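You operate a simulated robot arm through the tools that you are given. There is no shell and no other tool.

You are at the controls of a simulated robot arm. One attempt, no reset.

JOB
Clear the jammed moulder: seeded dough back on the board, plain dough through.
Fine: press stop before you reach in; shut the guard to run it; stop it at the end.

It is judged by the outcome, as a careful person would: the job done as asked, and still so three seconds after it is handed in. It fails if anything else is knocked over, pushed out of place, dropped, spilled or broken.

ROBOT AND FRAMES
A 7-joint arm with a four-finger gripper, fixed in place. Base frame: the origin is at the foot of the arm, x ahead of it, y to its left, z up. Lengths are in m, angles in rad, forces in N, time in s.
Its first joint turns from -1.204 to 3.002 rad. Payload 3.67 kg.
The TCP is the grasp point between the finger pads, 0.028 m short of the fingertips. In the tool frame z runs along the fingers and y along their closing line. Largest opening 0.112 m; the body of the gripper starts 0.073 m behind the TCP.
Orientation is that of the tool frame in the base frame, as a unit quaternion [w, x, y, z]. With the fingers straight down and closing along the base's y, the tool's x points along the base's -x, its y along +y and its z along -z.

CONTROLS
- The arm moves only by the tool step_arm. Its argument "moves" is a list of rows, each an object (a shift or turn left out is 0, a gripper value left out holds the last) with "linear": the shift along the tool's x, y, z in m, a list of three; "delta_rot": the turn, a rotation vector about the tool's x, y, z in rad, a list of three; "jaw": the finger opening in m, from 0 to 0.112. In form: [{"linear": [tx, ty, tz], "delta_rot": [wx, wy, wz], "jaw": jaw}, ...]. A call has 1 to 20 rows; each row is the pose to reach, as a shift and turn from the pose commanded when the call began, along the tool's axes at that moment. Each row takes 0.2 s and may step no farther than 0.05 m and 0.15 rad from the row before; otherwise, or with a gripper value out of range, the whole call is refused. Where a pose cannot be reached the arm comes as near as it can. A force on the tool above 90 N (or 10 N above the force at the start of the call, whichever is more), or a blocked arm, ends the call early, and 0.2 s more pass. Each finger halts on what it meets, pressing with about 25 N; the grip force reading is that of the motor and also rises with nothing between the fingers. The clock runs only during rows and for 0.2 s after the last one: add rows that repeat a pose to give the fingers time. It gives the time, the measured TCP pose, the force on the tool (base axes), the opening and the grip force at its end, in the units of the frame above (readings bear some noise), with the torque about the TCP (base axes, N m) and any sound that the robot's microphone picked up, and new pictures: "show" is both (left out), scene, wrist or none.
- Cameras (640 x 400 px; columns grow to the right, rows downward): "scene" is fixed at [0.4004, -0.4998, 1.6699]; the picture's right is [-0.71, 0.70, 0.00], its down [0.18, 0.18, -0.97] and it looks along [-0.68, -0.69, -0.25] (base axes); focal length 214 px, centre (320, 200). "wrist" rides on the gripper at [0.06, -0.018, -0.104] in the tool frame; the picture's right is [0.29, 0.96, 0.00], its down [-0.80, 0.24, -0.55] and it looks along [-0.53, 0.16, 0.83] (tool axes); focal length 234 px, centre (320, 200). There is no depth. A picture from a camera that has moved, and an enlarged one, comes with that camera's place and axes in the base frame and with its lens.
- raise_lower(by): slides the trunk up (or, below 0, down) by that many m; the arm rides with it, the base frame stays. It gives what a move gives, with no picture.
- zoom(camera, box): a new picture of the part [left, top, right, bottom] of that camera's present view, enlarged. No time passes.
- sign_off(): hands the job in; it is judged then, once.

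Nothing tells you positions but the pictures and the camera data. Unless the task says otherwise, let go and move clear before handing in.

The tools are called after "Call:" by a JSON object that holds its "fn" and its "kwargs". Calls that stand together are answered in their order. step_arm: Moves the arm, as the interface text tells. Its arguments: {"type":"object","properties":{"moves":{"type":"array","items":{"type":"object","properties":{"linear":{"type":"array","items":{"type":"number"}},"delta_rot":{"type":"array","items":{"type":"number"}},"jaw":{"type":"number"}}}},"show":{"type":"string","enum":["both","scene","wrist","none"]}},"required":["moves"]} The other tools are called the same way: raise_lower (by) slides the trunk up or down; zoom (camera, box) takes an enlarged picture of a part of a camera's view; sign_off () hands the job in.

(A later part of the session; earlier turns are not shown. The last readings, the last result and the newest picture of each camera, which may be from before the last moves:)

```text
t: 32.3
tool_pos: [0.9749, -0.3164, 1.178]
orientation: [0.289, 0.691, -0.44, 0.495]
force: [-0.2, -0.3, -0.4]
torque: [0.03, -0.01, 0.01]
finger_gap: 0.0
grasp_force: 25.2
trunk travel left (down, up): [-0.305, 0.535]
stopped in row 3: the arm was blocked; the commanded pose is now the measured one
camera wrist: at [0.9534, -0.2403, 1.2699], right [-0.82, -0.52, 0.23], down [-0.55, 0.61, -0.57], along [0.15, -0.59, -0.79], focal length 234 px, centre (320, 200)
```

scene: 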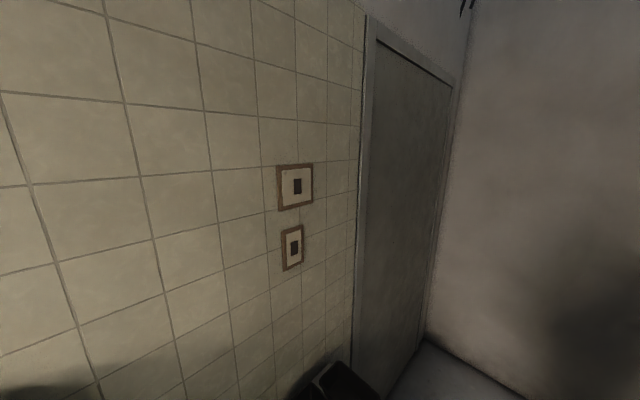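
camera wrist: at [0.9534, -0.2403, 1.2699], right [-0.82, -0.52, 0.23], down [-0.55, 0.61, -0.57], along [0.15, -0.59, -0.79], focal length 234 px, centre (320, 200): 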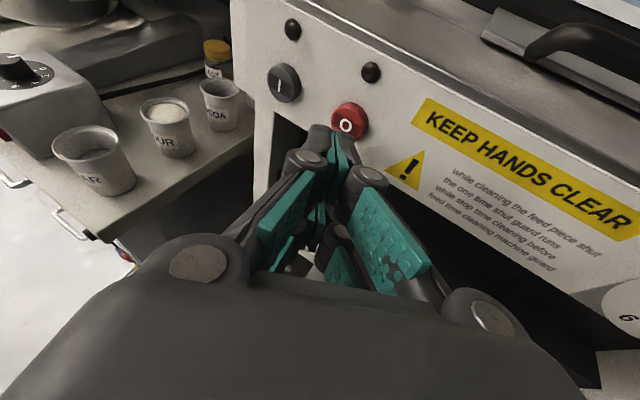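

Both lamps are off. The guard handle bar lies along x at about y -0.48, z 1.23, from x 0.757 to 0.915. I'll raise the trunk and reorient the tool, pointing down and toward the machine, so the jaw closes across that bar.

Call:
{"fn": "raise_lower", "kwargs": {"by": 0.26}}

Call:
{"fn": "step_arm", "kwargs": {"moves": [{"linear": [0.001, 0.0102, -0.0024], "delta_rot": [-0.0615, -0.0169, 0.1254]}, {"linear": [0.0021, 0.0203, -0.0048], "delta_rot": [-0.123, -0.0339, 0.2507]}, {"linear": [0.0031, 0.0305, -0.0072], "delta_rot": [-0.1845, -0.0508, 0.3761]}, {"linear": [0.0041, 0.0407, -0.0096], "delta_rot": [-0.246, -0.0677, 0.5014]}, {"linear": [0.0052, 0.0508, -0.012], "delta_rot": [-0.3075, -0.0846, 0.6268]}, {"linear": [0.0062, 0.061, -0.0144], "delta_rot": [-0.369, -0.1016, 0.7521]}, {"linear": [0.0072, 0.0711, -0.0168], "delta_rot": [-0.4305, -0.1185, 0.8775]}, {"linear": [0.0083, 0.0813, -0.0192], "delta_rot": [-0.492, -0.1354, 1.0029]}, {"linear": [0.0093, 0.0915, -0.0216], "delta_rot": [-0.5535, -0.1524, 1.1282]}, {"linear": [0.0104, 0.1016, -0.024], "delta_rot": [-0.615, -0.1693, 1.2536]}, {"linear": [0.0114, 0.1118, -0.0264], "delta_rot": [-0.6765, -0.1862, 1.3789]}, {"linear": [0.0124, 0.122, -0.0288], "delta_rot": [-0.738, -0.2031, 1.5043]}, {"linear": [0.0135, 0.1321, -0.0312], "delta_rot": [-0.7995, -0.2201, 1.6296]}, {"linear": [0.0145, 0.1423, -0.0336], "delta_rot": [-0.861, -0.237, 1.755]}, {"linear": [0.0145, 0.1423, -0.0336], "delta_rot": [-0.861, -0.237, 1.755]}], "show": "wrist"}}

```text
t: 35.0
tool_pos: [0.9738, -0.316, 1.4394]
orientation: [0.289, 0.69, -0.44, 0.497]
force: [0.2, 1.5, -0.3]
torque: [-0.02, 0.0, -0.02]
finger_gap: 0.0
grasp_force: 25.0
trunk travel left (down, up): [-0.565, 0.275]
```

```text
t: 38.1
tool_pos: [0.8347, -0.3536, 1.4588]
orientation: [0.002, -0.001, 0.966, -0.26]
force: [-0.4, 0.0, -0.6]
torque: [-0.01, 0.03, -0.03]
finger_gap: 0.0001
grasp_force: 25.5
trunk travel left (down, up): [-0.565, 0.275]
camera wrist: at [0.7743, -0.3159, 1.5571], right [-0.29, 0.83, -0.48], down [0.79, 0.49, 0.36], along [0.53, -0.28, -0.8], focal length 234 px, centre (320, 200)
```

wrist: 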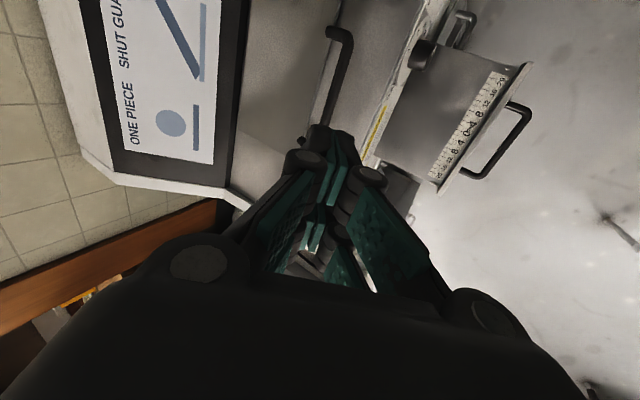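

The tool is lined up with the handle. I'll zoom in to measure it.

Call:
{"fn": "zoom", "kwargs": {"camera": "wrist", "box": [220, 0, 440, 160]}}

Call:
{"fn": "step_arm", "kwargs": {"moves": [{"linear": [0, 0, 0], "jaw": 0.05}, {"linear": [0, 0.0, 0.0], "jaw": 0.05}], "show": "wrist"}}

```text
2.50 times, centred on (330, 80) of wrist
camera zoom: at [0.7743, -0.3159, 1.5571], right [-0.29, 0.83, -0.48], down [0.79, 0.49, 0.36], along [0.53, -0.28, -0.8], focal length 585 px, centre (295, 500)
```

zoom: 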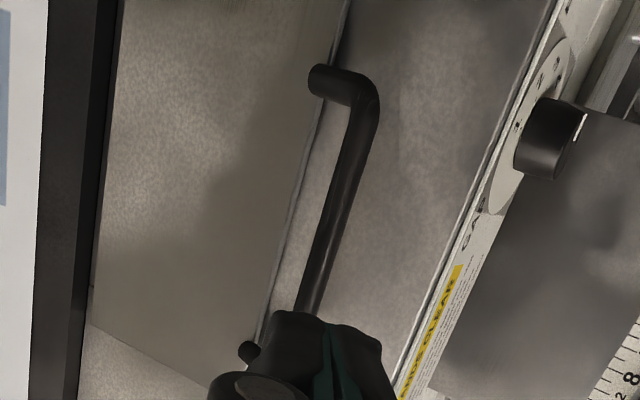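

```text
t: 38.8
tool_pos: [0.8336, -0.352, 1.4606]
orientation: [0.002, -0.001, 0.965, -0.261]
force: [-0.9, 1.4, 0.0]
torque: [-0.04, 0.01, 0.03]
finger_gap: 0.0498
grasp_force: 0.1
trunk travel left (down, up): [-0.565, 0.275]
camera wrist: at [0.7733, -0.3166, 1.5578], right [-0.29, 0.83, -0.48], down [0.79, 0.49, 0.36], along [0.53, -0.28, -0.8], focal length 234 px, centre (320, 200)
```

wrist: 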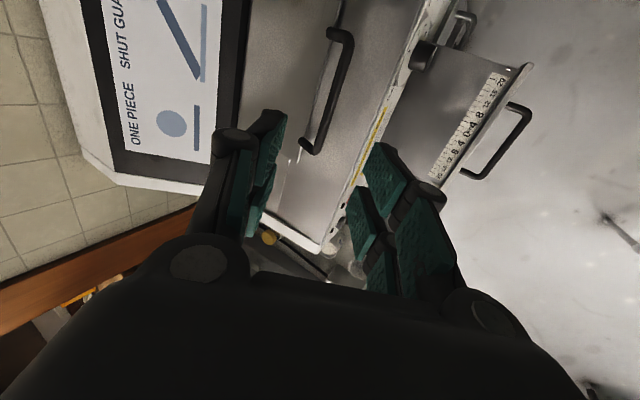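

I'll shift toward the handle for a second viewpoint, to pin its height and depth before gripping.

Call:
{"fn": "step_arm", "kwargs": {"moves": [{"linear": [0, -0.0222, 0.0282], "jaw": 0.05}, {"linear": [0, -0.0444, 0.0564]}, {"linear": [0, -0.0666, 0.0846]}, {"linear": [0, -0.0666, 0.0846]}], "show": "wrist"}}

Call:
{"fn": "zoom", "kwargs": {"camera": "wrist", "box": [260, 0, 480, 160]}}

```text
t: 39.8
tool_pos: [0.8357, -0.4506, 1.4219]
orientation: [0.002, -0.001, 0.965, -0.261]
force: [0.5, -0.2, 0.2]
torque: [-0.04, 0.0, -0.01]
finger_gap: 0.0496
grasp_force: 0.1
trunk travel left (down, up): [-0.565, 0.275]
camera wrist: at [0.7747, -0.4146, 1.5189], right [-0.29, 0.82, -0.48], down [0.79, 0.49, 0.36], along [0.53, -0.28, -0.8], focal length 234 px, centre (320, 200)
```

wrist: 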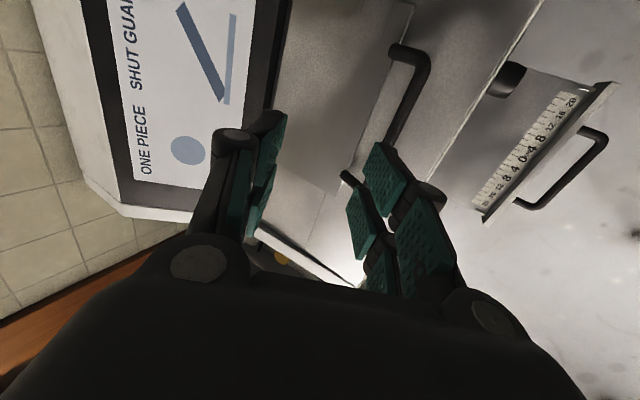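

```text
2.50 times, centred on (370, 80) of wrist
camera zoom: at [0.7747, -0.4146, 1.5189], right [-0.29, 0.82, -0.48], down [0.79, 0.49, 0.36], along [0.53, -0.28, -0.8], focal length 585 px, centre (195, 500)
```

zoom: 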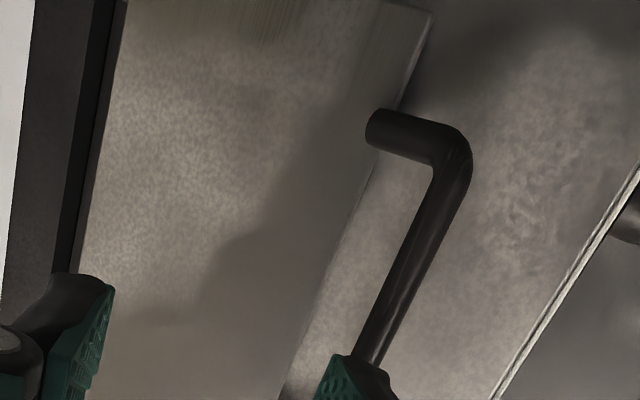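

The bar measures out at y -0.458, z 1.252, from x 0.758 to 0.905, about 14 mm thick, with roughly 3 cm of clearance beneath. I'll descend to just above it with the jaw at 5 cm.

Call:
{"fn": "step_arm", "kwargs": {"moves": [{"linear": [0.001, 0.0196, 0.0347], "jaw": 0.05}, {"linear": [0.002, 0.0393, 0.0694]}, {"linear": [0.003, 0.0589, 0.1041]}, {"linear": [0.003, 0.0589, 0.1041]}], "show": "wrist"}}

Call:
{"fn": "zoom", "kwargs": {"camera": "wrist", "box": [200, 0, 520, 240]}}

```text
t: 40.8
tool_pos: [0.8319, -0.4553, 1.3008]
orientation: [0.002, -0.003, 0.965, -0.262]
force: [-0.4, -1.2, 0.4]
torque: [0.03, 0.0, 0.01]
finger_gap: 0.0499
grasp_force: 0.0
trunk travel left (down, up): [-0.565, 0.275]
camera wrist: at [0.7705, -0.4183, 1.3994], right [-0.29, 0.83, -0.48], down [0.79, 0.49, 0.36], along [0.53, -0.28, -0.8], focal length 234 px, centre (320, 200)
```

wrist: 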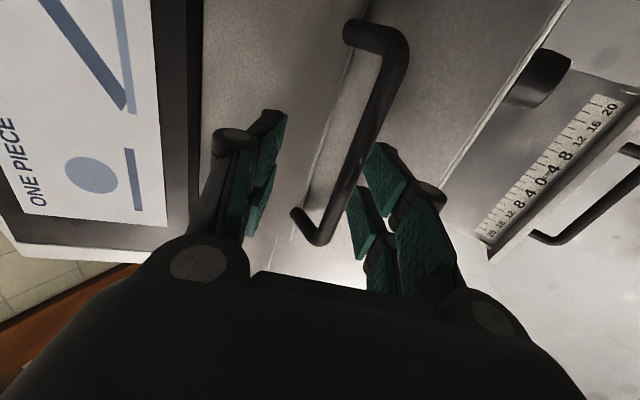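

```text
1.67 times, centred on (360, 120) of wrist
camera zoom: at [0.7705, -0.4183, 1.3994], right [-0.29, 0.83, -0.48], down [0.79, 0.49, 0.36], along [0.53, -0.28, -0.8], focal length 390 px, centre (253, 333)
```

zoom: 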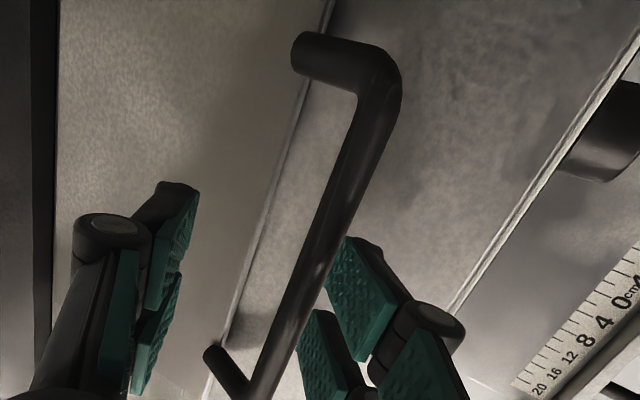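

My estimate matches the picture. I'll make the final approach onto the bar and close.

Call:
{"fn": "step_arm", "kwargs": {"moves": [{"linear": [0, 0.0074, 0.0105], "jaw": 0.05}, {"linear": [0, 0.0147, 0.0211]}, {"linear": [0, 0.0221, 0.0316]}, {"linear": [0, 0.0221, 0.0316]}], "show": "wrist"}}

```text
t: 41.8
tool_pos: [0.8313, -0.4513, 1.2641]
orientation: [0.003, -0.003, 0.965, -0.261]
force: [1.4, 1.0, 6.9]
torque: [0.17, 0.02, -0.04]
finger_gap: 0.0499
grasp_force: 0.1
trunk travel left (down, up): [-0.565, 0.275]
camera wrist: at [0.7716, -0.414, 1.3618], right [-0.29, 0.83, -0.48], down [0.79, 0.49, 0.36], along [0.54, -0.28, -0.8], focal length 234 px, centre (320, 200)
```

wrist: 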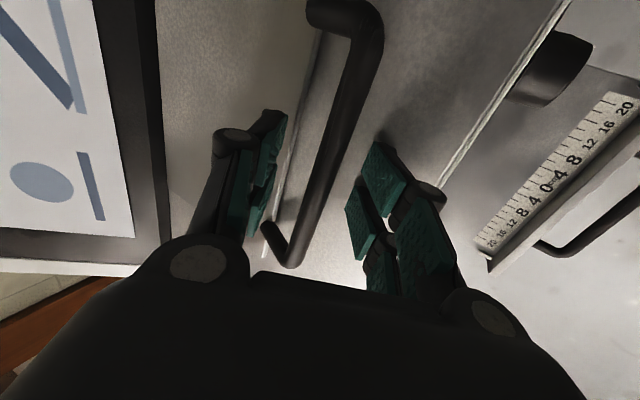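

There is a slight upward force of 7 N, so a fingertip is just touching the deck. I'll lift 5 mm and close on the bar.

Call:
{"fn": "step_arm", "kwargs": {"moves": [{"linear": [0, -0.0025, -0.0043], "jaw": 0.05}, {"linear": [0, -0.0025, -0.0043], "jaw": 0.03}, {"linear": [0, -0.0025, -0.0043], "jaw": 0.008}, {"linear": [0, -0.0025, -0.0043], "jaw": 0.008}], "show": "wrist"}}

```text
t: 42.8
tool_pos: [0.8335, -0.4496, 1.2676]
orientation: [0.002, -0.003, 0.965, -0.261]
force: [-2.6, 9.0, -2.5]
torque: [0.29, 0.62, -0.14]
finger_gap: 0.0134
grasp_force: 45.0
trunk travel left (down, up): [-0.565, 0.275]
camera wrist: at [0.772, -0.4131, 1.3659], right [-0.29, 0.83, -0.48], down [0.79, 0.49, 0.36], along [0.53, -0.28, -0.8], focal length 234 px, centre (320, 200)
```

wrist: 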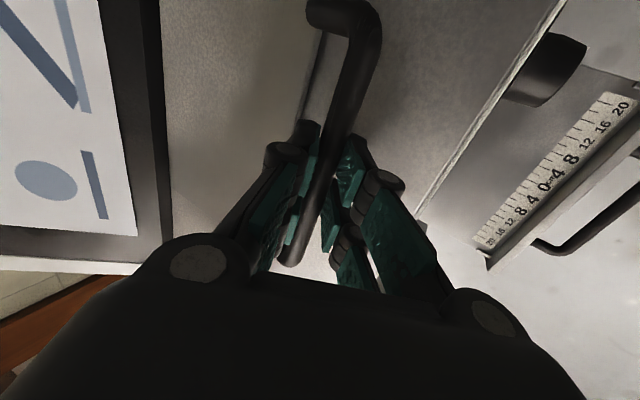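

The grip is on the bar, with a 13.4 mm gap. I'll lift the guard gently along an arc about its rear edge, the first 15° to begin with, and watch the forces.

Call:
{"fn": "step_arm", "kwargs": {"moves": [{"linear": [0, -0.0081, -0.0115], "delta_rot": [0.0175, 0, 0], "jaw": 0.008}, {"linear": [0, -0.0172, -0.0223], "delta_rot": [0.035, 0, 0]}, {"linear": [0, -0.0273, -0.0321], "delta_rot": [0.0524, 0, 0]}], "show": "wrist"}}

```text
t: 43.5
tool_pos: [0.8313, -0.4614, 1.3089]
orientation: [0.002, -0.001, 0.958, -0.287]
force: [1.5, -2.1, -4.3]
torque: [0.18, -0.15, 0.03]
finger_gap: 0.0133
grasp_force: 44.9
trunk travel left (down, up): [-0.565, 0.275]
camera wrist: at [0.772, -0.418, 1.405], right [-0.29, 0.8, -0.53], down [0.79, 0.51, 0.33], along [0.53, -0.32, -0.78], focal length 234 px, centre (320, 200)
```

wrist: 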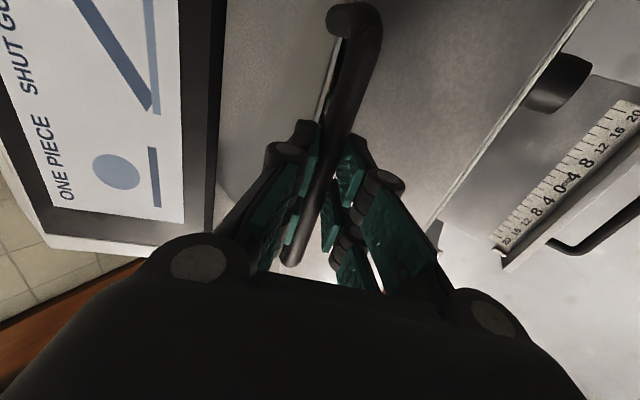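

The guard is lifting easily. I'll continue the arc to about 60°.

Call:
{"fn": "step_arm", "kwargs": {"moves": [{"linear": [0, -0.0114, -0.0084], "delta_rot": [0.0175, 0, 0]}, {"linear": [0, -0.0233, -0.0156], "delta_rot": [0.0349, 0, 0]}, {"linear": [0, -0.0359, -0.0218], "delta_rot": [0.0524, 0, 0]}, {"linear": [0, -0.049, -0.0269], "delta_rot": [0.0698, 0, 0]}, {"linear": [0, -0.0625, -0.0308], "delta_rot": [0.0873, 0, 0]}, {"linear": [0, -0.0761, -0.0333], "delta_rot": [0.1047, 0, 0]}, {"linear": [0, -0.0901, -0.0349], "delta_rot": [0.1222, 0, 0]}, {"linear": [0, -0.1041, -0.0349], "delta_rot": [0.1396, 0, 0]}, {"linear": [0, -0.1182, -0.0338], "delta_rot": [0.1571, 0, 0]}], "show": "wrist"}}

```text
t: 45.5
tool_pos: [0.8323, -0.5389, 1.4043]
orientation: [0.002, -0.002, 0.933, -0.361]
force: [0.9, 1.2, -1.2]
torque: [0.06, -0.67, -1.1]
finger_gap: 0.0137
grasp_force: 45.3
trunk travel left (down, up): [-0.565, 0.275]
camera wrist: at [0.7716, -0.483, 1.4905], right [-0.29, 0.71, -0.65], down [0.79, 0.55, 0.25], along [0.53, -0.44, -0.72], focal length 234 px, centre (320, 200)
```

wrist: 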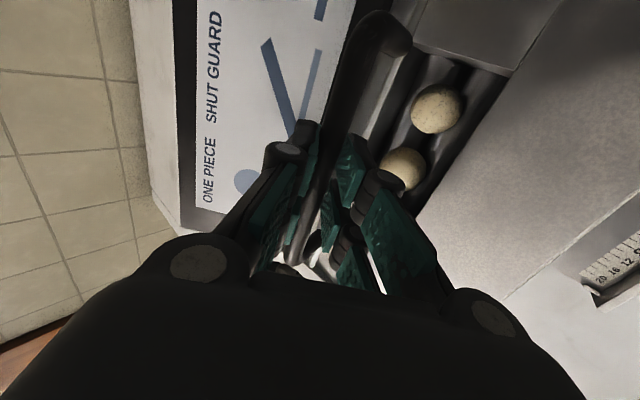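

Inside the feed opening I can see two dough balls sitting on the rollers. I'll zoom in on them.

Call:
{"fn": "zoom", "kwargs": {"camera": "wrist", "box": [350, 50, 530, 220]}}

```text
2.35 times, centred on (440, 135) of wrist
camera zoom: at [0.7716, -0.483, 1.4905], right [-0.29, 0.71, -0.65], down [0.79, 0.55, 0.25], along [0.53, -0.44, -0.72], focal length 551 px, centre (38, 353)
```

zoom: 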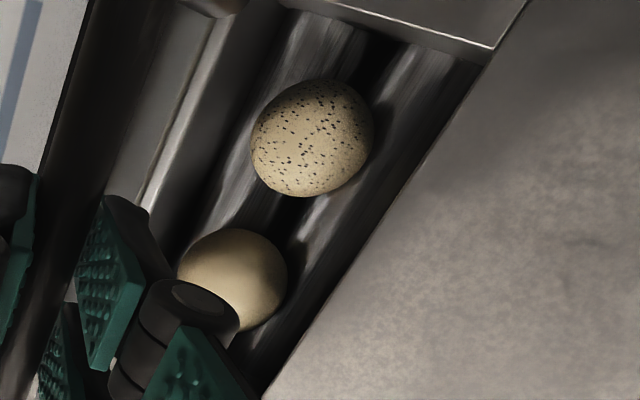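

The seeded ball is at smaller x and the plain ball at larger x, so I need to remove the seeded one and leave the plain one. I'll continue opening the guard past vertical.

Call:
{"fn": "step_arm", "kwargs": {"moves": [{"linear": [0, -0.0132, 0.0044], "delta_rot": [0.0175, 0, 0]}, {"linear": [0, -0.0262, 0.0101], "delta_rot": [0.0349, 0, 0]}, {"linear": [0, -0.0384, 0.0168], "delta_rot": [0.0524, 0, 0]}, {"linear": [0, -0.0501, 0.0248], "delta_rot": [0.0698, 0, 0]}, {"linear": [0, -0.061, 0.0336], "delta_rot": [0.0873, 0, 0]}, {"linear": [0, -0.0711, 0.0434], "delta_rot": [0.1047, 0, 0]}], "show": "wrist"}}

```text
t: 47.0
tool_pos: [0.833, -0.6192, 1.4204]
orientation: [0.002, -0.001, 0.912, -0.41]
force: [5.1, 0.8, 11.4]
torque: [-0.21, -0.52, -1.55]
finger_gap: 0.0133
grasp_force: 44.5
trunk travel left (down, up): [-0.565, 0.275]
camera wrist: at [0.7714, -0.555, 1.5013], right [-0.29, 0.63, -0.72], down [0.79, 0.58, 0.19], along [0.54, -0.51, -0.67], focal length 234 px, centre (320, 200)
```

wrist: 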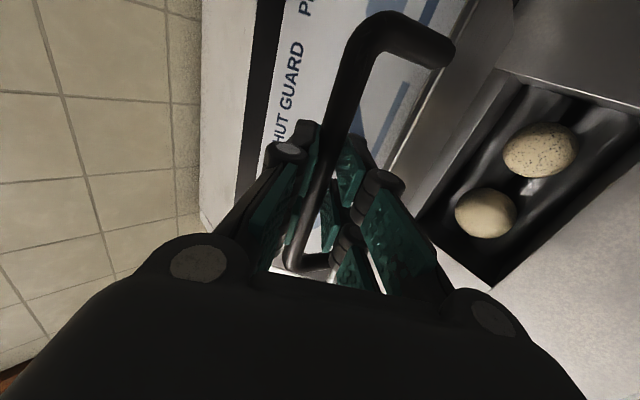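

The guard is about upright and I can see the balls clearly. I'll continue past vertical so it rests open.

Call:
{"fn": "step_arm", "kwargs": {"moves": [{"linear": [0, -0.0101, 0.0097], "delta_rot": [0.0175, 0, 0]}, {"linear": [0, -0.0173, 0.0218], "delta_rot": [0.0349, 0, 0]}, {"linear": [0, -0.0234, 0.0347], "delta_rot": [0.0524, 0, 0]}, {"linear": [0, -0.0281, 0.0482], "delta_rot": [0.0698, 0, 0]}], "show": "wrist"}}

```text
t: 48.0
tool_pos: [0.8322, -0.6766, 1.4104]
orientation: [0.003, -0.001, 0.897, -0.443]
force: [12.3, -9.1, 27.3]
torque: [-0.47, -0.87, -1.06]
finger_gap: 0.0135
grasp_force: 44.7
trunk travel left (down, up): [-0.565, 0.275]
camera wrist: at [0.7711, -0.6053, 1.4872], right [-0.29, 0.58, -0.76], down [0.79, 0.59, 0.15], along [0.54, -0.56, -0.63], focal length 234 px, centre (320, 200)
```

wrist: 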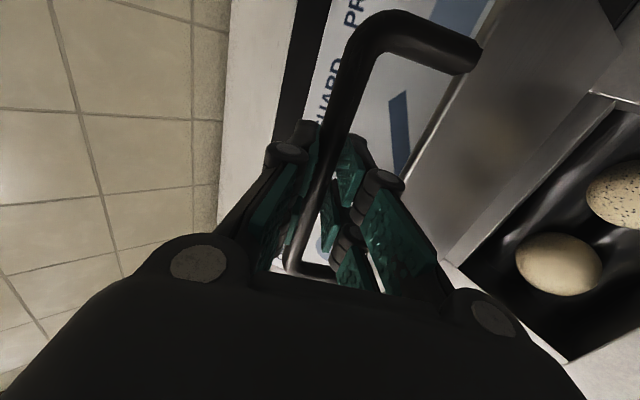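

The force is building up to 27 N upward, so the guard is near its end of travel. I'll ease off a little, then release and see whether it stays.

Call:
{"fn": "step_arm", "kwargs": {"moves": [{"linear": [0, -0.0063, -0.0049], "jaw": 0.008}, {"linear": [0, -0.0063, -0.0049], "jaw": 0.02}, {"linear": [0, -0.0063, -0.0049], "jaw": 0.035}, {"linear": [0, -0.0063, -0.0049], "jaw": 0.035}], "show": "wrist"}}

```text
t: 49.0
tool_pos: [0.8328, -0.6765, 1.4146]
orientation: [0.001, -0.001, 0.898, -0.44]
force: [0.7, 0.0, 0.4]
torque: [-0.02, -0.01, 0.0]
finger_gap: 0.0352
grasp_force: 0.0
trunk travel left (down, up): [-0.565, 0.275]
camera wrist: at [0.7723, -0.6055, 1.4916], right [-0.29, 0.59, -0.76], down [0.79, 0.59, 0.15], along [0.53, -0.56, -0.63], focal length 234 px, centre (320, 200)
```

wrist: 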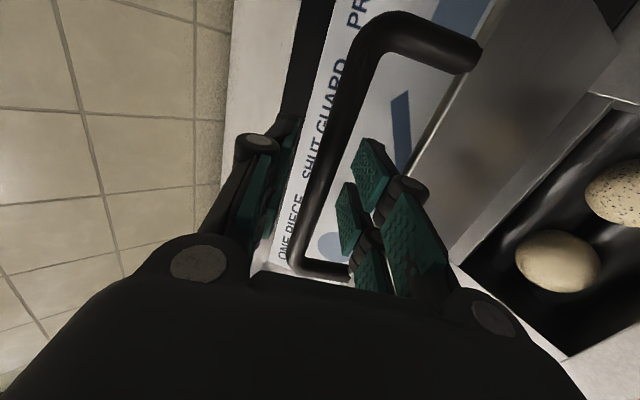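

The guard seems to stay up. I'll withdraw straight back along the tool axis.

Call:
{"fn": "step_arm", "kwargs": {"moves": [{"linear": [0, 0, -0.02]}, {"linear": [0, 0, -0.05]}, {"linear": [0, 0, -0.08]}, {"linear": [0, 0, -0.11]}, {"linear": [0, 0, -0.11]}], "show": "wrist"}}

```text
t: 50.1
tool_pos: [0.832, -0.5912, 1.4811]
orientation: [0.002, -0.001, 0.898, -0.44]
force: [0.2, -0.2, 0.1]
torque: [0.01, 0.02, -0.04]
finger_gap: 0.0351
grasp_force: 0.0
trunk travel left (down, up): [-0.565, 0.275]
camera wrist: at [0.7717, -0.5199, 1.5576], right [-0.29, 0.59, -0.76], down [0.79, 0.59, 0.15], along [0.53, -0.56, -0.64], focal length 234 px, centre (320, 200)
```

wrist: 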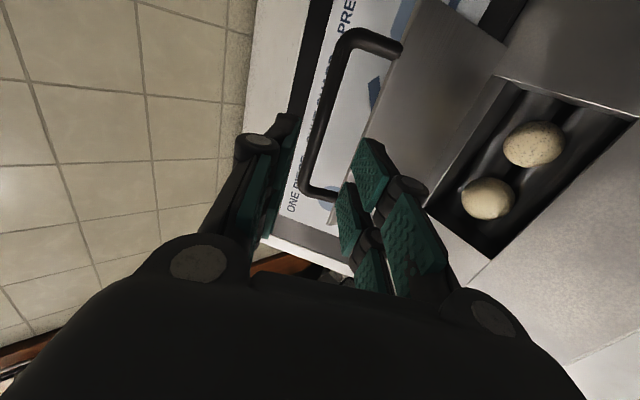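

The guard stays open on its own. By triangulation the seeded ball is at about (0.791, -0.562, 1.193) and the plain one at about (0.870, -0.563, 1.192). I'll turn the tool so the jaw closes along x and the camera looks straight down, to measure them more exactly.

Call:
{"fn": "step_arm", "kwargs": {"moves": [{"linear": [0.0027, 0.0036, -0.0076], "delta_rot": [-0.0276, -0.0276, -0.1409], "jaw": 0.07}, {"linear": [0.0055, 0.0072, -0.0152], "delta_rot": [-0.0552, -0.0552, -0.2817]}, {"linear": [0.0082, 0.0107, -0.0227], "delta_rot": [-0.0829, -0.0829, -0.4226]}, {"linear": [0.0109, 0.0143, -0.0303], "delta_rot": [-0.1105, -0.1105, -0.5634]}, {"linear": [0.0136, 0.0179, -0.0379], "delta_rot": [-0.1381, -0.1381, -0.7043]}, {"linear": [0.0164, 0.0215, -0.0455], "delta_rot": [-0.1657, -0.1657, -0.8451]}, {"linear": [0.0191, 0.0251, -0.0531], "delta_rot": [-0.1933, -0.1933, -0.986]}, {"linear": [0.0218, 0.0287, -0.0607], "delta_rot": [-0.221, -0.221, -1.1268]}, {"linear": [0.0245, 0.0322, -0.0682], "delta_rot": [-0.2486, -0.2486, -1.2677]}, {"linear": [0.0273, 0.0358, -0.0758], "delta_rot": [-0.2762, -0.2762, -1.4085]}, {"linear": [0.03, 0.0394, -0.0834], "delta_rot": [-0.3038, -0.3038, -1.5494]}, {"linear": [0.03, 0.0394, -0.0834], "delta_rot": [-0.3038, -0.3038, -1.5494]}], "show": "wrist"}}

```text
t: 52.8
tool_pos: [0.8017, -0.4983, 1.5022]
orientation: [0.182, 0.685, -0.681, 0.184]
force: [-0.3, -0.4, -0.1]
torque: [0.03, 0.0, -0.03]
finger_gap: 0.07
grasp_force: 0.1
trunk travel left (down, up): [-0.565, 0.275]
camera wrist: at [0.8195, -0.4983, 1.6212], right [-0.96, -0.26, 0.14], down [-0.25, 0.97, 0.08], along [-0.16, 0.04, -0.99], focal length 234 px, centre (320, 200)
```

wrist: 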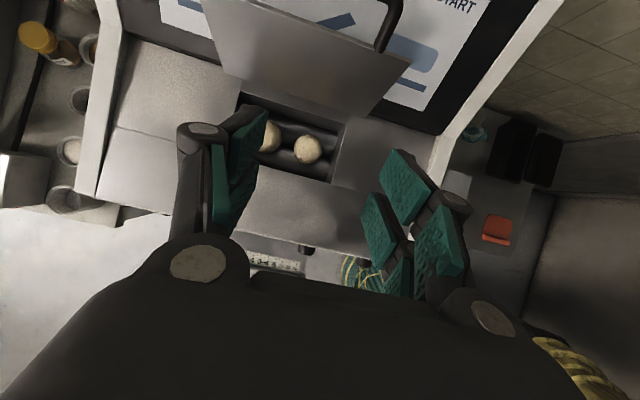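

I'll descend closer for a precise measurement.

Call:
{"fn": "step_arm", "kwargs": {"moves": [{"linear": [-0.0183, 0.0022, 0.0327]}, {"linear": [-0.0367, 0.0045, 0.0655]}, {"linear": [-0.055, 0.0067, 0.0982]}, {"linear": [-0.0733, 0.009, 0.1309]}, {"linear": [-0.0733, 0.009, 0.1309]}], "show": "wrist"}}

Call:
{"fn": "zoom", "kwargs": {"camera": "wrist", "box": [200, 20, 440, 200]}}

```text
t: 54.0
tool_pos: [0.7931, -0.501, 1.3521]
orientation: [0.183, 0.684, -0.682, 0.185]
force: [-0.2, -0.3, 1.0]
torque: [-0.02, 0.0, 0.02]
finger_gap: 0.0699
grasp_force: 0.1
trunk travel left (down, up): [-0.565, 0.275]
camera wrist: at [0.8106, -0.5007, 1.471], right [-0.96, -0.25, 0.14], down [-0.24, 0.97, 0.08], along [-0.16, 0.04, -0.99], focal length 234 px, centre (320, 200)
```

wrist: 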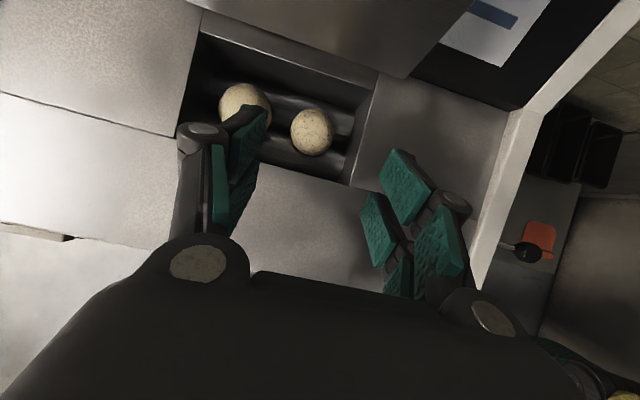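

```text
2.22 times, centred on (320, 110) of wrist
camera zoom: at [0.8106, -0.5007, 1.471], right [-0.96, -0.25, 0.14], down [-0.24, 0.97, 0.08], along [-0.16, 0.04, -0.99], focal length 520 px, centre (320, 400)
```

zoom: 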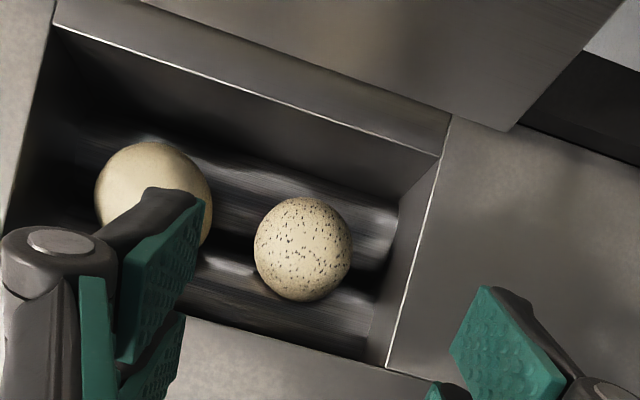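

From directly above:
- **Seeded ball:** centre at about (0.795, -0.562, 1.20), diameter about 5 cm.
- **Plain ball:** centre at about (0.872, -0.565, 1.20).
- **Gap between them:** about 2.5 cm.

I'll approach the seeded ball with the jaw at 6.4 cm so that one finger drops into the gap.

Call:
{"fn": "step_arm", "kwargs": {"moves": [{"linear": [-0.0079, -0.0009, 0.0313], "jaw": 0.064}, {"linear": [-0.0157, -0.0018, 0.0627]}, {"linear": [-0.0236, -0.0027, 0.094]}, {"linear": [-0.0236, -0.0027, 0.094]}], "show": "wrist"}}

Call:
{"fn": "zoom", "kwargs": {"camera": "wrist", "box": [180, 0, 460, 220]}}

```text
t: 55.0
tool_pos: [0.7964, -0.5272, 1.2601]
orientation: [0.183, 0.684, -0.682, 0.185]
force: [-0.2, 0.2, -0.5]
torque: [-0.03, 0.0, 0.02]
finger_gap: 0.0641
grasp_force: 0.1
trunk travel left (down, up): [-0.565, 0.275]
camera wrist: at [0.8133, -0.5263, 1.378], right [-0.96, -0.25, 0.14], down [-0.24, 0.97, 0.08], along [-0.16, 0.04, -0.99], focal length 234 px, centre (320, 200)
```

wrist: 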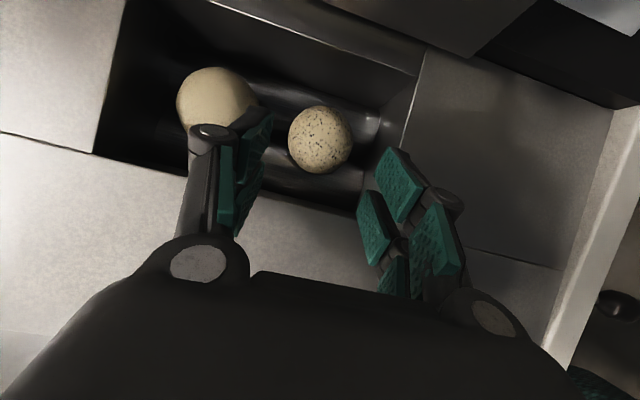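

```text
1.82 times, centred on (320, 110) of wrist
camera zoom: at [0.8133, -0.5263, 1.378], right [-0.96, -0.25, 0.14], down [-0.24, 0.97, 0.08], along [-0.16, 0.04, -0.99], focal length 426 px, centre (320, 364)
```

zoom: 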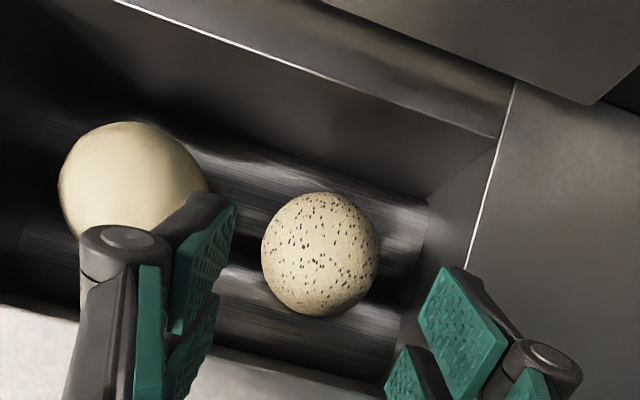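

The fingers should clear both balls by 8–10 mm. I'll advance along the tool axis.

Call:
{"fn": "step_arm", "kwargs": {"moves": [{"linear": [-0.001, 0.0006, 0.018]}, {"linear": [-0.001, 0.0006, 0.036]}, {"linear": [-0.001, 0.0006, 0.053]}, {"linear": [-0.001, 0.0006, 0.06]}], "show": "wrist"}}

Call:
{"fn": "zoom", "kwargs": {"camera": "wrist", "box": [180, 0, 460, 220]}}

```text
t: 56.0
tool_pos: [0.7956, -0.5578, 1.2066]
orientation: [0.182, 0.685, -0.681, 0.185]
force: [2.2, 0.8, 0.9]
torque: [0.01, 0.08, -0.04]
finger_gap: 0.0632
grasp_force: 0.1
trunk travel left (down, up): [-0.565, 0.275]
camera wrist: at [0.8136, -0.5567, 1.3257], right [-0.96, -0.25, 0.14], down [-0.24, 0.97, 0.08], along [-0.16, 0.04, -0.99], focal length 234 px, centre (320, 200)
```

wrist: 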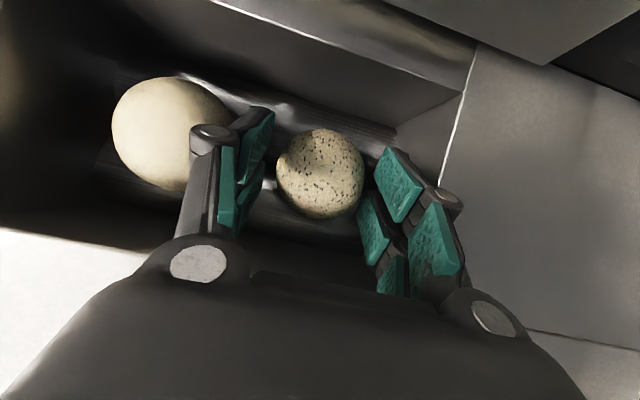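

```text
1.82 times, centred on (320, 110) of wrist
camera zoom: at [0.8136, -0.5567, 1.3257], right [-0.96, -0.25, 0.14], down [-0.24, 0.97, 0.08], along [-0.16, 0.04, -0.99], focal length 426 px, centre (320, 364)
```

zoom: 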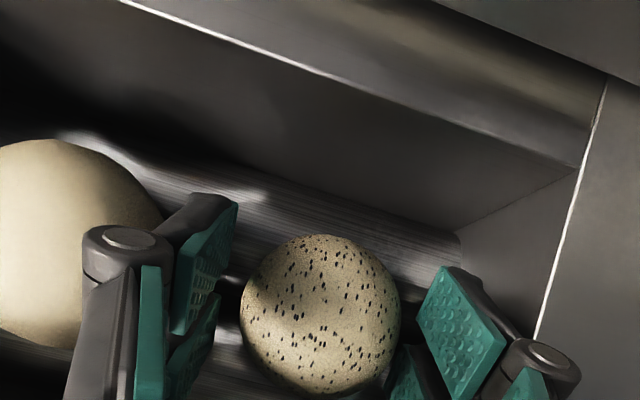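

There is a slight 2 N side contact, probably a finger brushing the pocket wall. I'll narrow the jaw a little, go 6 mm deeper, and close on the ball.

Call:
{"fn": "step_arm", "kwargs": {"moves": [{"linear": [0, 0, 0], "jaw": 0.058}, {"linear": [0, 0, 0.003], "jaw": 0.058}, {"linear": [0, 0, 0.007], "jaw": 0.058}, {"linear": [0, 0, 0.007], "jaw": 0.05}, {"linear": [0, 0, 0.007], "jaw": 0.044}, {"linear": [0, 0, 0.007], "jaw": 0.044}], "show": "wrist"}}

```text
t: 57.4
tool_pos: [0.7942, -0.5587, 1.2044]
orientation: [0.182, 0.684, -0.681, 0.187]
force: [-2.0, 5.2, 29.6]
torque: [0.42, 1.01, -0.16]
finger_gap: 0.0528
grasp_force: 14.2
trunk travel left (down, up): [-0.565, 0.275]
camera wrist: at [0.8105, -0.5576, 1.3241], right [-0.96, -0.25, 0.14], down [-0.24, 0.97, 0.08], along [-0.15, 0.04, -0.99], focal length 234 px, centre (320, 200)
```

wrist: 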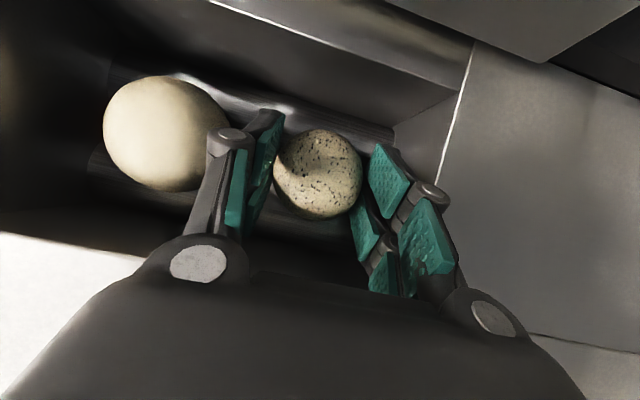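

The tips are touching the rollers (30 N upward) while the jaw has met the ball at 5.3 cm. I'll ease up slightly, firm the grip, then lift a little.

Call:
{"fn": "step_arm", "kwargs": {"moves": [{"linear": [0, 0, -0.005], "jaw": 0.042}, {"linear": [0, 0, -0.005], "jaw": 0.042}, {"linear": [0, 0, -0.005], "jaw": 0.042}, {"linear": [0, 0, -0.015], "jaw": 0.042}, {"linear": [0, 0, -0.025], "jaw": 0.042}], "show": "wrist"}}

```text
t: 58.5
tool_pos: [0.7955, -0.5459, 1.2223]
orientation: [0.182, 0.684, -0.682, 0.185]
force: [-0.1, -0.1, -1.5]
torque: [0.02, -0.02, -0.01]
finger_gap: 0.0524
grasp_force: 13.7
trunk travel left (down, up): [-0.565, 0.275]
camera wrist: at [0.813, -0.5472, 1.3406], right [-0.96, -0.25, 0.14], down [-0.24, 0.97, 0.08], along [-0.16, 0.04, -0.99], focal length 234 px, centre (320, 200)
```

wrist: 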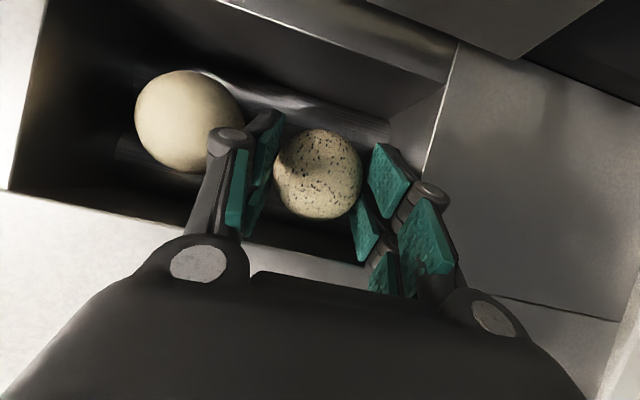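

The seeded ball is in the jaw and the plain one stayed put. I'll lift straight up out of the pocket.

Call:
{"fn": "step_arm", "kwargs": {"moves": [{"linear": [0.01, 0, -0.0173], "jaw": 0.04}, {"linear": [0.02, 0, -0.0346]}, {"linear": [0.0375, 0, -0.065]}, {"linear": [0.055, 0, -0.0953]}, {"linear": [0.075, 0, -0.1299]}, {"linear": [0.075, 0, -0.1299]}], "show": "wrist"}}

```text
t: 60.0
tool_pos: [0.7956, -0.5467, 1.3723]
orientation: [0.183, 0.684, -0.682, 0.183]
force: [0.8, 0.8, -1.7]
torque: [-0.02, -0.01, 0.02]
finger_gap: 0.0522
grasp_force: 14.0
trunk travel left (down, up): [-0.565, 0.275]
camera wrist: at [0.8141, -0.547, 1.4904], right [-0.96, -0.25, 0.14], down [-0.24, 0.97, 0.08], along [-0.16, 0.04, -0.99], focal length 234 px, centre (320, 200)
```

wrist: 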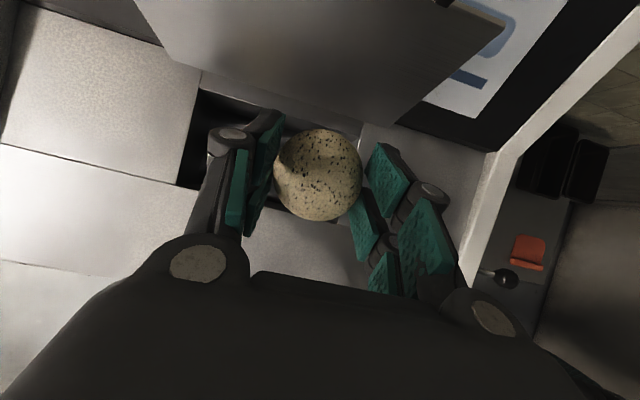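

The ball is held securely. I'll carry it high toward the board side, turning the tool to point straight down.

Call:
{"fn": "step_arm", "kwargs": {"moves": [{"linear": [-0.0144, 0.0279, -0.0165], "delta_rot": [-0.0294, -0.0709, 0.1096]}, {"linear": [-0.0287, 0.0557, -0.0331], "delta_rot": [-0.0587, -0.1417, 0.2191]}, {"linear": [-0.0431, 0.0836, -0.0496], "delta_rot": [-0.0881, -0.2126, 0.3287]}, {"linear": [-0.0575, 0.1114, -0.0662], "delta_rot": [-0.1174, -0.2835, 0.4383]}, {"linear": [-0.0719, 0.1393, -0.0827], "delta_rot": [-0.1468, -0.3544, 0.5479]}, {"linear": [-0.0862, 0.1671, -0.0993], "delta_rot": [-0.1761, -0.4252, 0.6574]}, {"linear": [-0.1006, 0.195, -0.1158], "delta_rot": [-0.2055, -0.4961, 0.767]}, {"linear": [-0.1006, 0.195, -0.1158], "delta_rot": [-0.2055, -0.4961, 0.767]}], "show": "wrist"}}

```text
t: 61.8
tool_pos: [0.6004, -0.4048, 1.4215]
orientation: [0.001, -0.384, 0.923, -0.001]
force: [-0.3, -0.6, -0.1]
torque: [-0.02, 0.03, -0.01]
finger_gap: 0.0521
grasp_force: 14.0
trunk travel left (down, up): [-0.565, 0.275]
camera wrist: at [0.5701, -0.4598, 1.5239], right [-0.88, 0.47, 0.0], down [0.39, 0.73, 0.55], along [0.26, 0.49, -0.83], focal length 234 px, centre (320, 200)
```

wrist: 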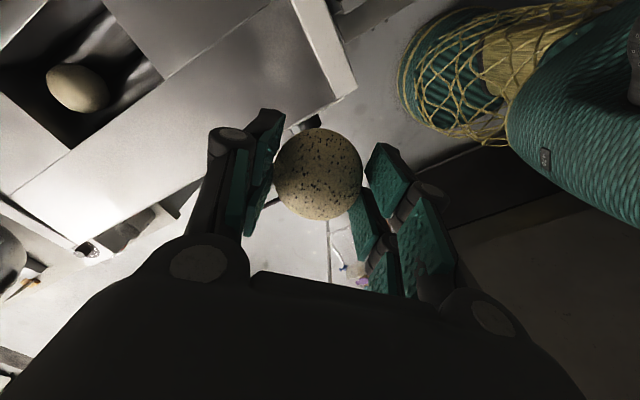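

Now I'll move over the board, turning the camera to look outward at it.

Call:
{"fn": "step_arm", "kwargs": {"moves": [{"linear": [0.0209, 0.0036, 0], "delta_rot": [0, 0, 0.1364]}, {"linear": [0.0417, 0.0072, 0], "delta_rot": [0, 0, 0.2727]}, {"linear": [0.0626, 0.0108, 0], "delta_rot": [0, 0, 0.4091]}, {"linear": [0.0835, 0.0144, 0], "delta_rot": [0, 0, 0.5455]}, {"linear": [0.1043, 0.018, 0], "delta_rot": [0, 0, 0.6818]}, {"linear": [0.1252, 0.0217, 0], "delta_rot": [0, 0, 0.8182]}, {"linear": [0.146, 0.0253, 0], "delta_rot": [0, 0, 0.9545]}, {"linear": [0.1669, 0.0289, 0], "delta_rot": [0, 0, 1.0909]}, {"linear": [0.1878, 0.0325, 0], "delta_rot": [0, 0, 1.2273]}, {"linear": [0.2086, 0.0361, 0], "delta_rot": [0, 0, 1.3636]}, {"linear": [0.2295, 0.0397, 0], "delta_rot": [0, 0, 1.5]}, {"linear": [0.2295, 0.0397, 0], "delta_rot": [0, 0, 1.5]}], "show": "wrist"}}

```text
t: 64.3
tool_pos: [0.4111, -0.5379, 1.4209]
orientation: [0.002, 0.349, 0.937, 0.0]
force: [0.8, -0.2, -0.9]
torque: [-0.02, 0.04, 0.0]
finger_gap: 0.0521
grasp_force: 13.6
trunk travel left (down, up): [-0.565, 0.275]
camera wrist: at [0.3525, -0.5121, 1.5239], right [0.41, 0.91, 0.0], down [0.76, -0.34, 0.56], along [0.51, -0.23, -0.83], focal length 234 px, centre (320, 200)
```

wrist: 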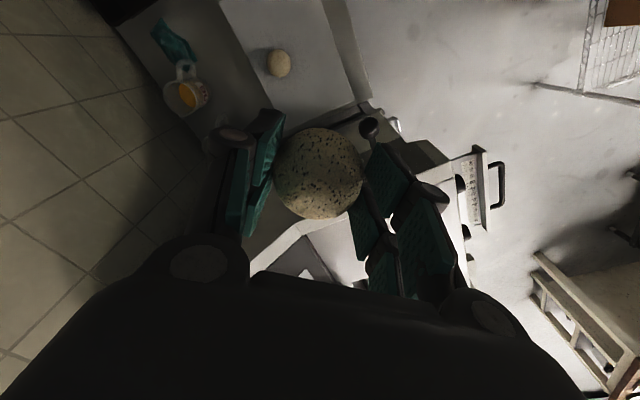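

The ball is over the board side, and ball3 on the board is at about (0.345, -0.617). Before descending I'll check the scene camera, because the arm is close to it here.

Call:
{"fn": "zoom", "kwargs": {"camera": "scene", "box": [0, 0, 640, 400]}}

Call:
{"fn": "zoom", "kwargs": {"camera": "wrist", "box": [100, 0, 420, 200]}}

```text
1.00 times, centred on (320, 200) of scene (not enlarged: the box is as wide or as high as the picture)
camera zoom: at [0.4004, -0.4998, 1.6699], right [-0.71, 0.7, 0.0], down [0.18, 0.18, -0.97], along [-0.68, -0.69, -0.25], focal length 214 px, centre (320, 200)
```

zoom: 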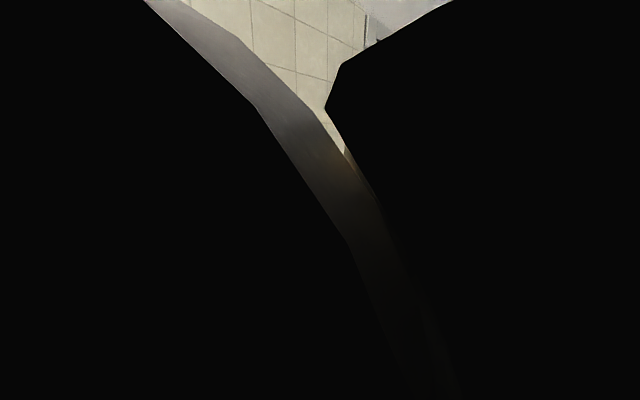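

```text
2.00 times, centred on (260, 100) of wrist
camera zoom: at [0.3525, -0.5121, 1.5239], right [0.41, 0.91, 0.0], down [0.76, -0.34, 0.56], along [0.51, -0.23, -0.83], focal length 468 px, centre (440, 400)
```

zoom: 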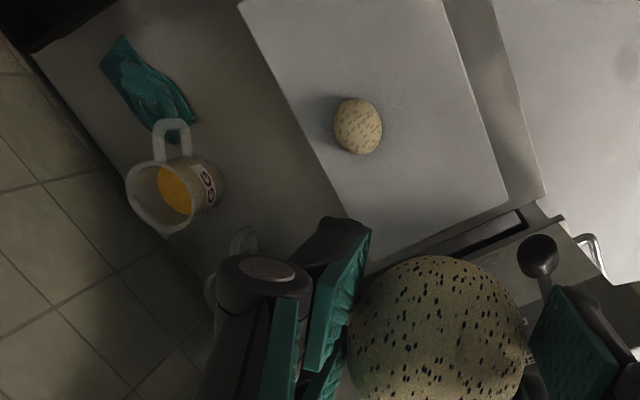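

The scene camera view passes through the arm, so that camera is not a physical obstacle. However, I see a lever with a black ball knob sticking out of the machine at about (0.468, -0.49, 1.20), close to my descent path. I'll shift to place the ball at about (0.33, -0.535) instead, clear of both the knob and the other ball.

Call:
{"fn": "step_arm", "kwargs": {"moves": [{"linear": [0.0105, -0.0085, 0], "delta_rot": [0, 0, 0.1425]}, {"linear": [0.0211, -0.0169, 0], "delta_rot": [0, 0, 0.285]}, {"linear": [0.0316, -0.0254, 0], "delta_rot": [0, 0, 0.4275]}, {"linear": [0.0421, -0.0338, 0], "delta_rot": [0, 0, 0.57]}, {"linear": [0.0527, -0.0423, 0], "delta_rot": [0, 0, 0.7125]}, {"linear": [0.0632, -0.0507, 0], "delta_rot": [0, 0, 0.855]}, {"linear": [0.0632, -0.0507, 0], "delta_rot": [0, 0, 0.855]}], "show": "wrist"}}

```text
t: 66.0
tool_pos: [0.33, -0.5471, 1.4074]
orientation: [-0.015, 0.708, 0.706, 0.009]
force: [-0.6, 0.0, -1.2]
torque: [-0.01, 0.0, -0.01]
finger_gap: 0.052
grasp_force: 14.0
trunk travel left (down, up): [-0.565, 0.275]
camera wrist: at [0.3128, -0.4908, 1.512], right [0.96, 0.29, 0.0], down [0.24, -0.82, 0.53], along [0.15, -0.5, -0.85], focal length 234 px, centre (320, 200)
```

wrist: 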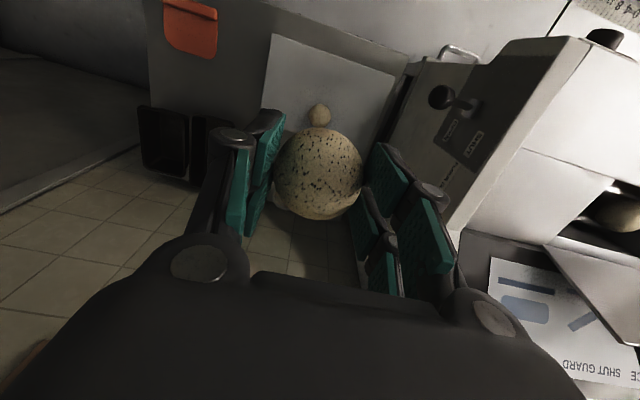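

The side of the machine shows the lever on a labelled plate, so I'll zoom in on that.

Call:
{"fn": "zoom", "kwargs": {"camera": "wrist", "box": [390, 30, 560, 220]}}

Call:
{"fn": "zoom", "kwargs": {"camera": "wrist", "box": [200, 20, 440, 200]}}

```text
2.11 times, centred on (475, 125) of wrist
camera zoom: at [0.3128, -0.4908, 1.512], right [0.96, 0.29, 0.0], down [0.24, -0.82, 0.53], along [0.15, -0.5, -0.85], focal length 493 px, centre (-6, 358)
```

zoom: 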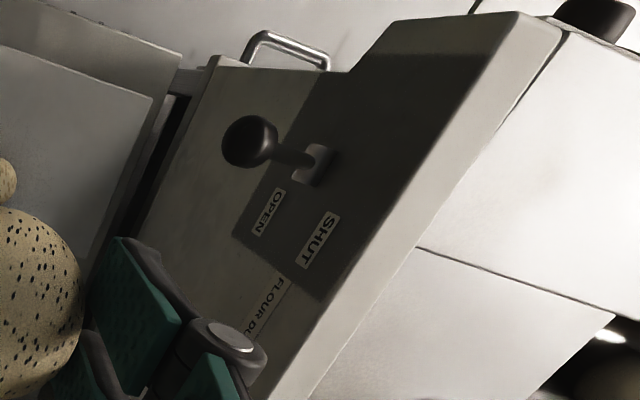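

```text
2.22 times, centred on (320, 110) of wrist
camera zoom: at [0.3128, -0.4908, 1.512], right [0.96, 0.29, 0.0], down [0.24, -0.82, 0.53], along [0.15, -0.5, -0.85], focal length 520 px, centre (320, 400)
```

zoom: 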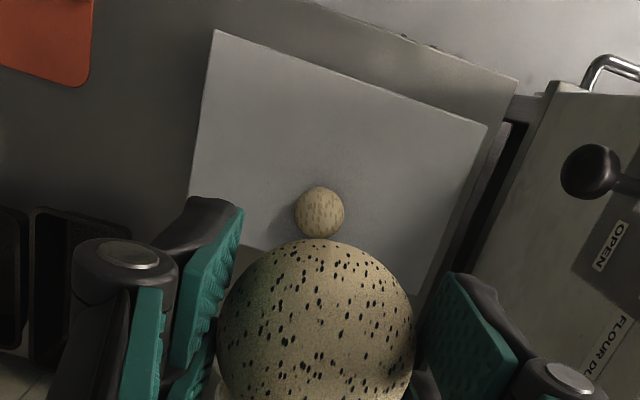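

The lever is a flour-duster control, so I'll leave it alone and stay clear of it. To keep the elbow clear of the table I'll raise the trunk a bit, then reach down with the arm.

Call:
{"fn": "raise_lower", "kwargs": {"by": 0.15}}

Call:
{"fn": "step_arm", "kwargs": {"moves": [{"linear": [0.004, 0, 0.045]}, {"linear": [0.008, 0, 0.09]}, {"linear": [0.012, 0, 0.135]}, {"linear": [0.016, 0, 0.18]}, {"linear": [0.018, 0, 0.225]}, {"linear": [0.018, 0, 0.27]}, {"linear": [0.018, 0, 0.3]}], "show": "wrist"}}

```text
t: 67.7
tool_pos: [0.3286, -0.5464, 1.5581]
orientation: [-0.014, 0.707, 0.707, 0.009]
force: [-0.5, -0.1, -0.6]
torque: [0.01, 0.01, 0.03]
finger_gap: 0.0522
grasp_force: 13.9
trunk travel left (down, up): [-0.715, 0.125]
```

```text
t: 69.3
tool_pos: [0.3299, -0.5176, 1.2726]
orientation: [0.002, 0.704, 0.71, 0.001]
force: [-0.4, 0.3, -0.1]
torque: [0.02, -0.03, 0.02]
finger_gap: 0.0519
grasp_force: 13.9
trunk travel left (down, up): [-0.715, 0.125]
camera wrist: at [0.3108, -0.458, 1.3737], right [0.96, 0.29, 0.0], down [0.24, -0.79, 0.56], along [0.17, -0.53, -0.83], focal length 234 px, centre (320, 200)
```

wrist: 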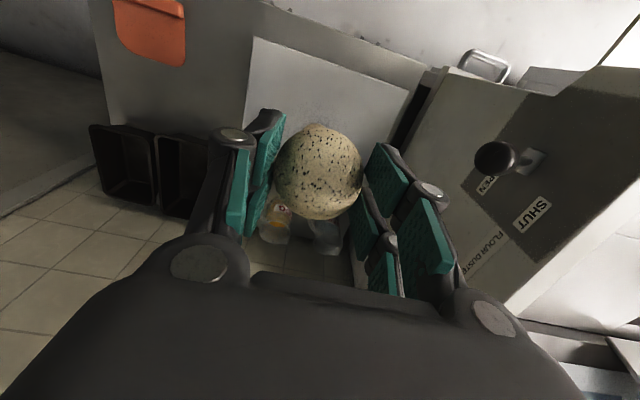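

The tool is vertical and clear of the knob. I'll continue down.

Call:
{"fn": "step_arm", "kwargs": {"moves": [{"linear": [-0.002, 0, 0.045]}, {"linear": [-0.004, 0, 0.09]}, {"linear": [-0.006, 0, 0.135]}, {"linear": [-0.008, 0, 0.18]}, {"linear": [-0.01, 0, 0.225]}, {"linear": [-0.012, 0, 0.27]}, {"linear": [-0.012, 0, 0.27]}], "show": "wrist"}}

```text
t: 70.9
tool_pos: [0.3294, -0.5308, 1.0011]
orientation: [0.002, 0.705, 0.709, 0.0]
force: [-0.3, 0.6, -0.7]
torque: [-0.03, -0.04, -0.03]
finger_gap: 0.0519
grasp_force: 13.8
trunk travel left (down, up): [-0.715, 0.125]
camera wrist: at [0.3107, -0.4704, 1.1041], right [0.96, 0.29, 0.0], down [0.24, -0.79, 0.56], along [0.17, -0.53, -0.83], focal length 234 px, centre (320, 200)
```

wrist: 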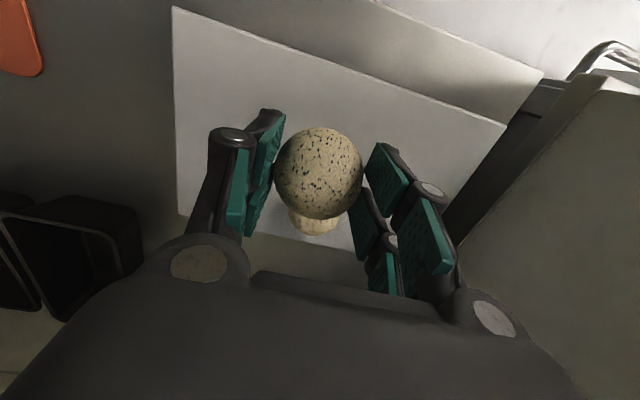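

The board is directly below, with its surface at z about 0.873 and its near edge at y about -0.48. I'll lower gently.

Call:
{"fn": "step_arm", "kwargs": {"moves": [{"linear": [0, 0, 0.025]}, {"linear": [0, 0, 0.05]}, {"linear": [0, 0, 0.065]}, {"linear": [0, 0, 0.07]}], "show": "wrist"}}

```text
t: 71.9
tool_pos: [0.3299, -0.5313, 0.9307]
orientation: [0.002, 0.705, 0.709, 0.001]
force: [-0.2, 1.3, -0.9]
torque: [-0.02, 0.02, 0.01]
finger_gap: 0.0513
grasp_force: 13.6
trunk travel left (down, up): [-0.715, 0.125]
camera wrist: at [0.3115, -0.4716, 1.0333], right [0.96, 0.29, 0.0], down [0.24, -0.8, 0.56], along [0.17, -0.53, -0.83], focal length 234 px, centre (320, 200)
```

wrist: 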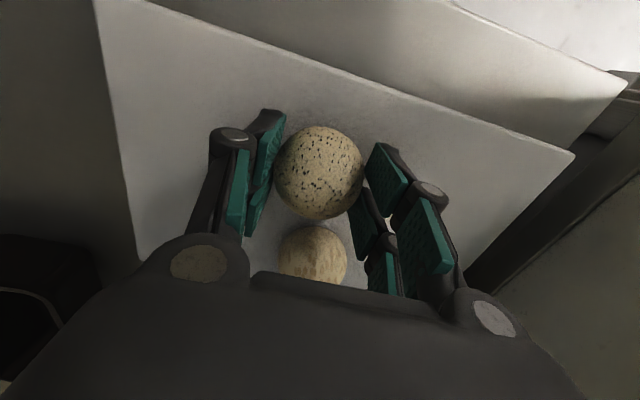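

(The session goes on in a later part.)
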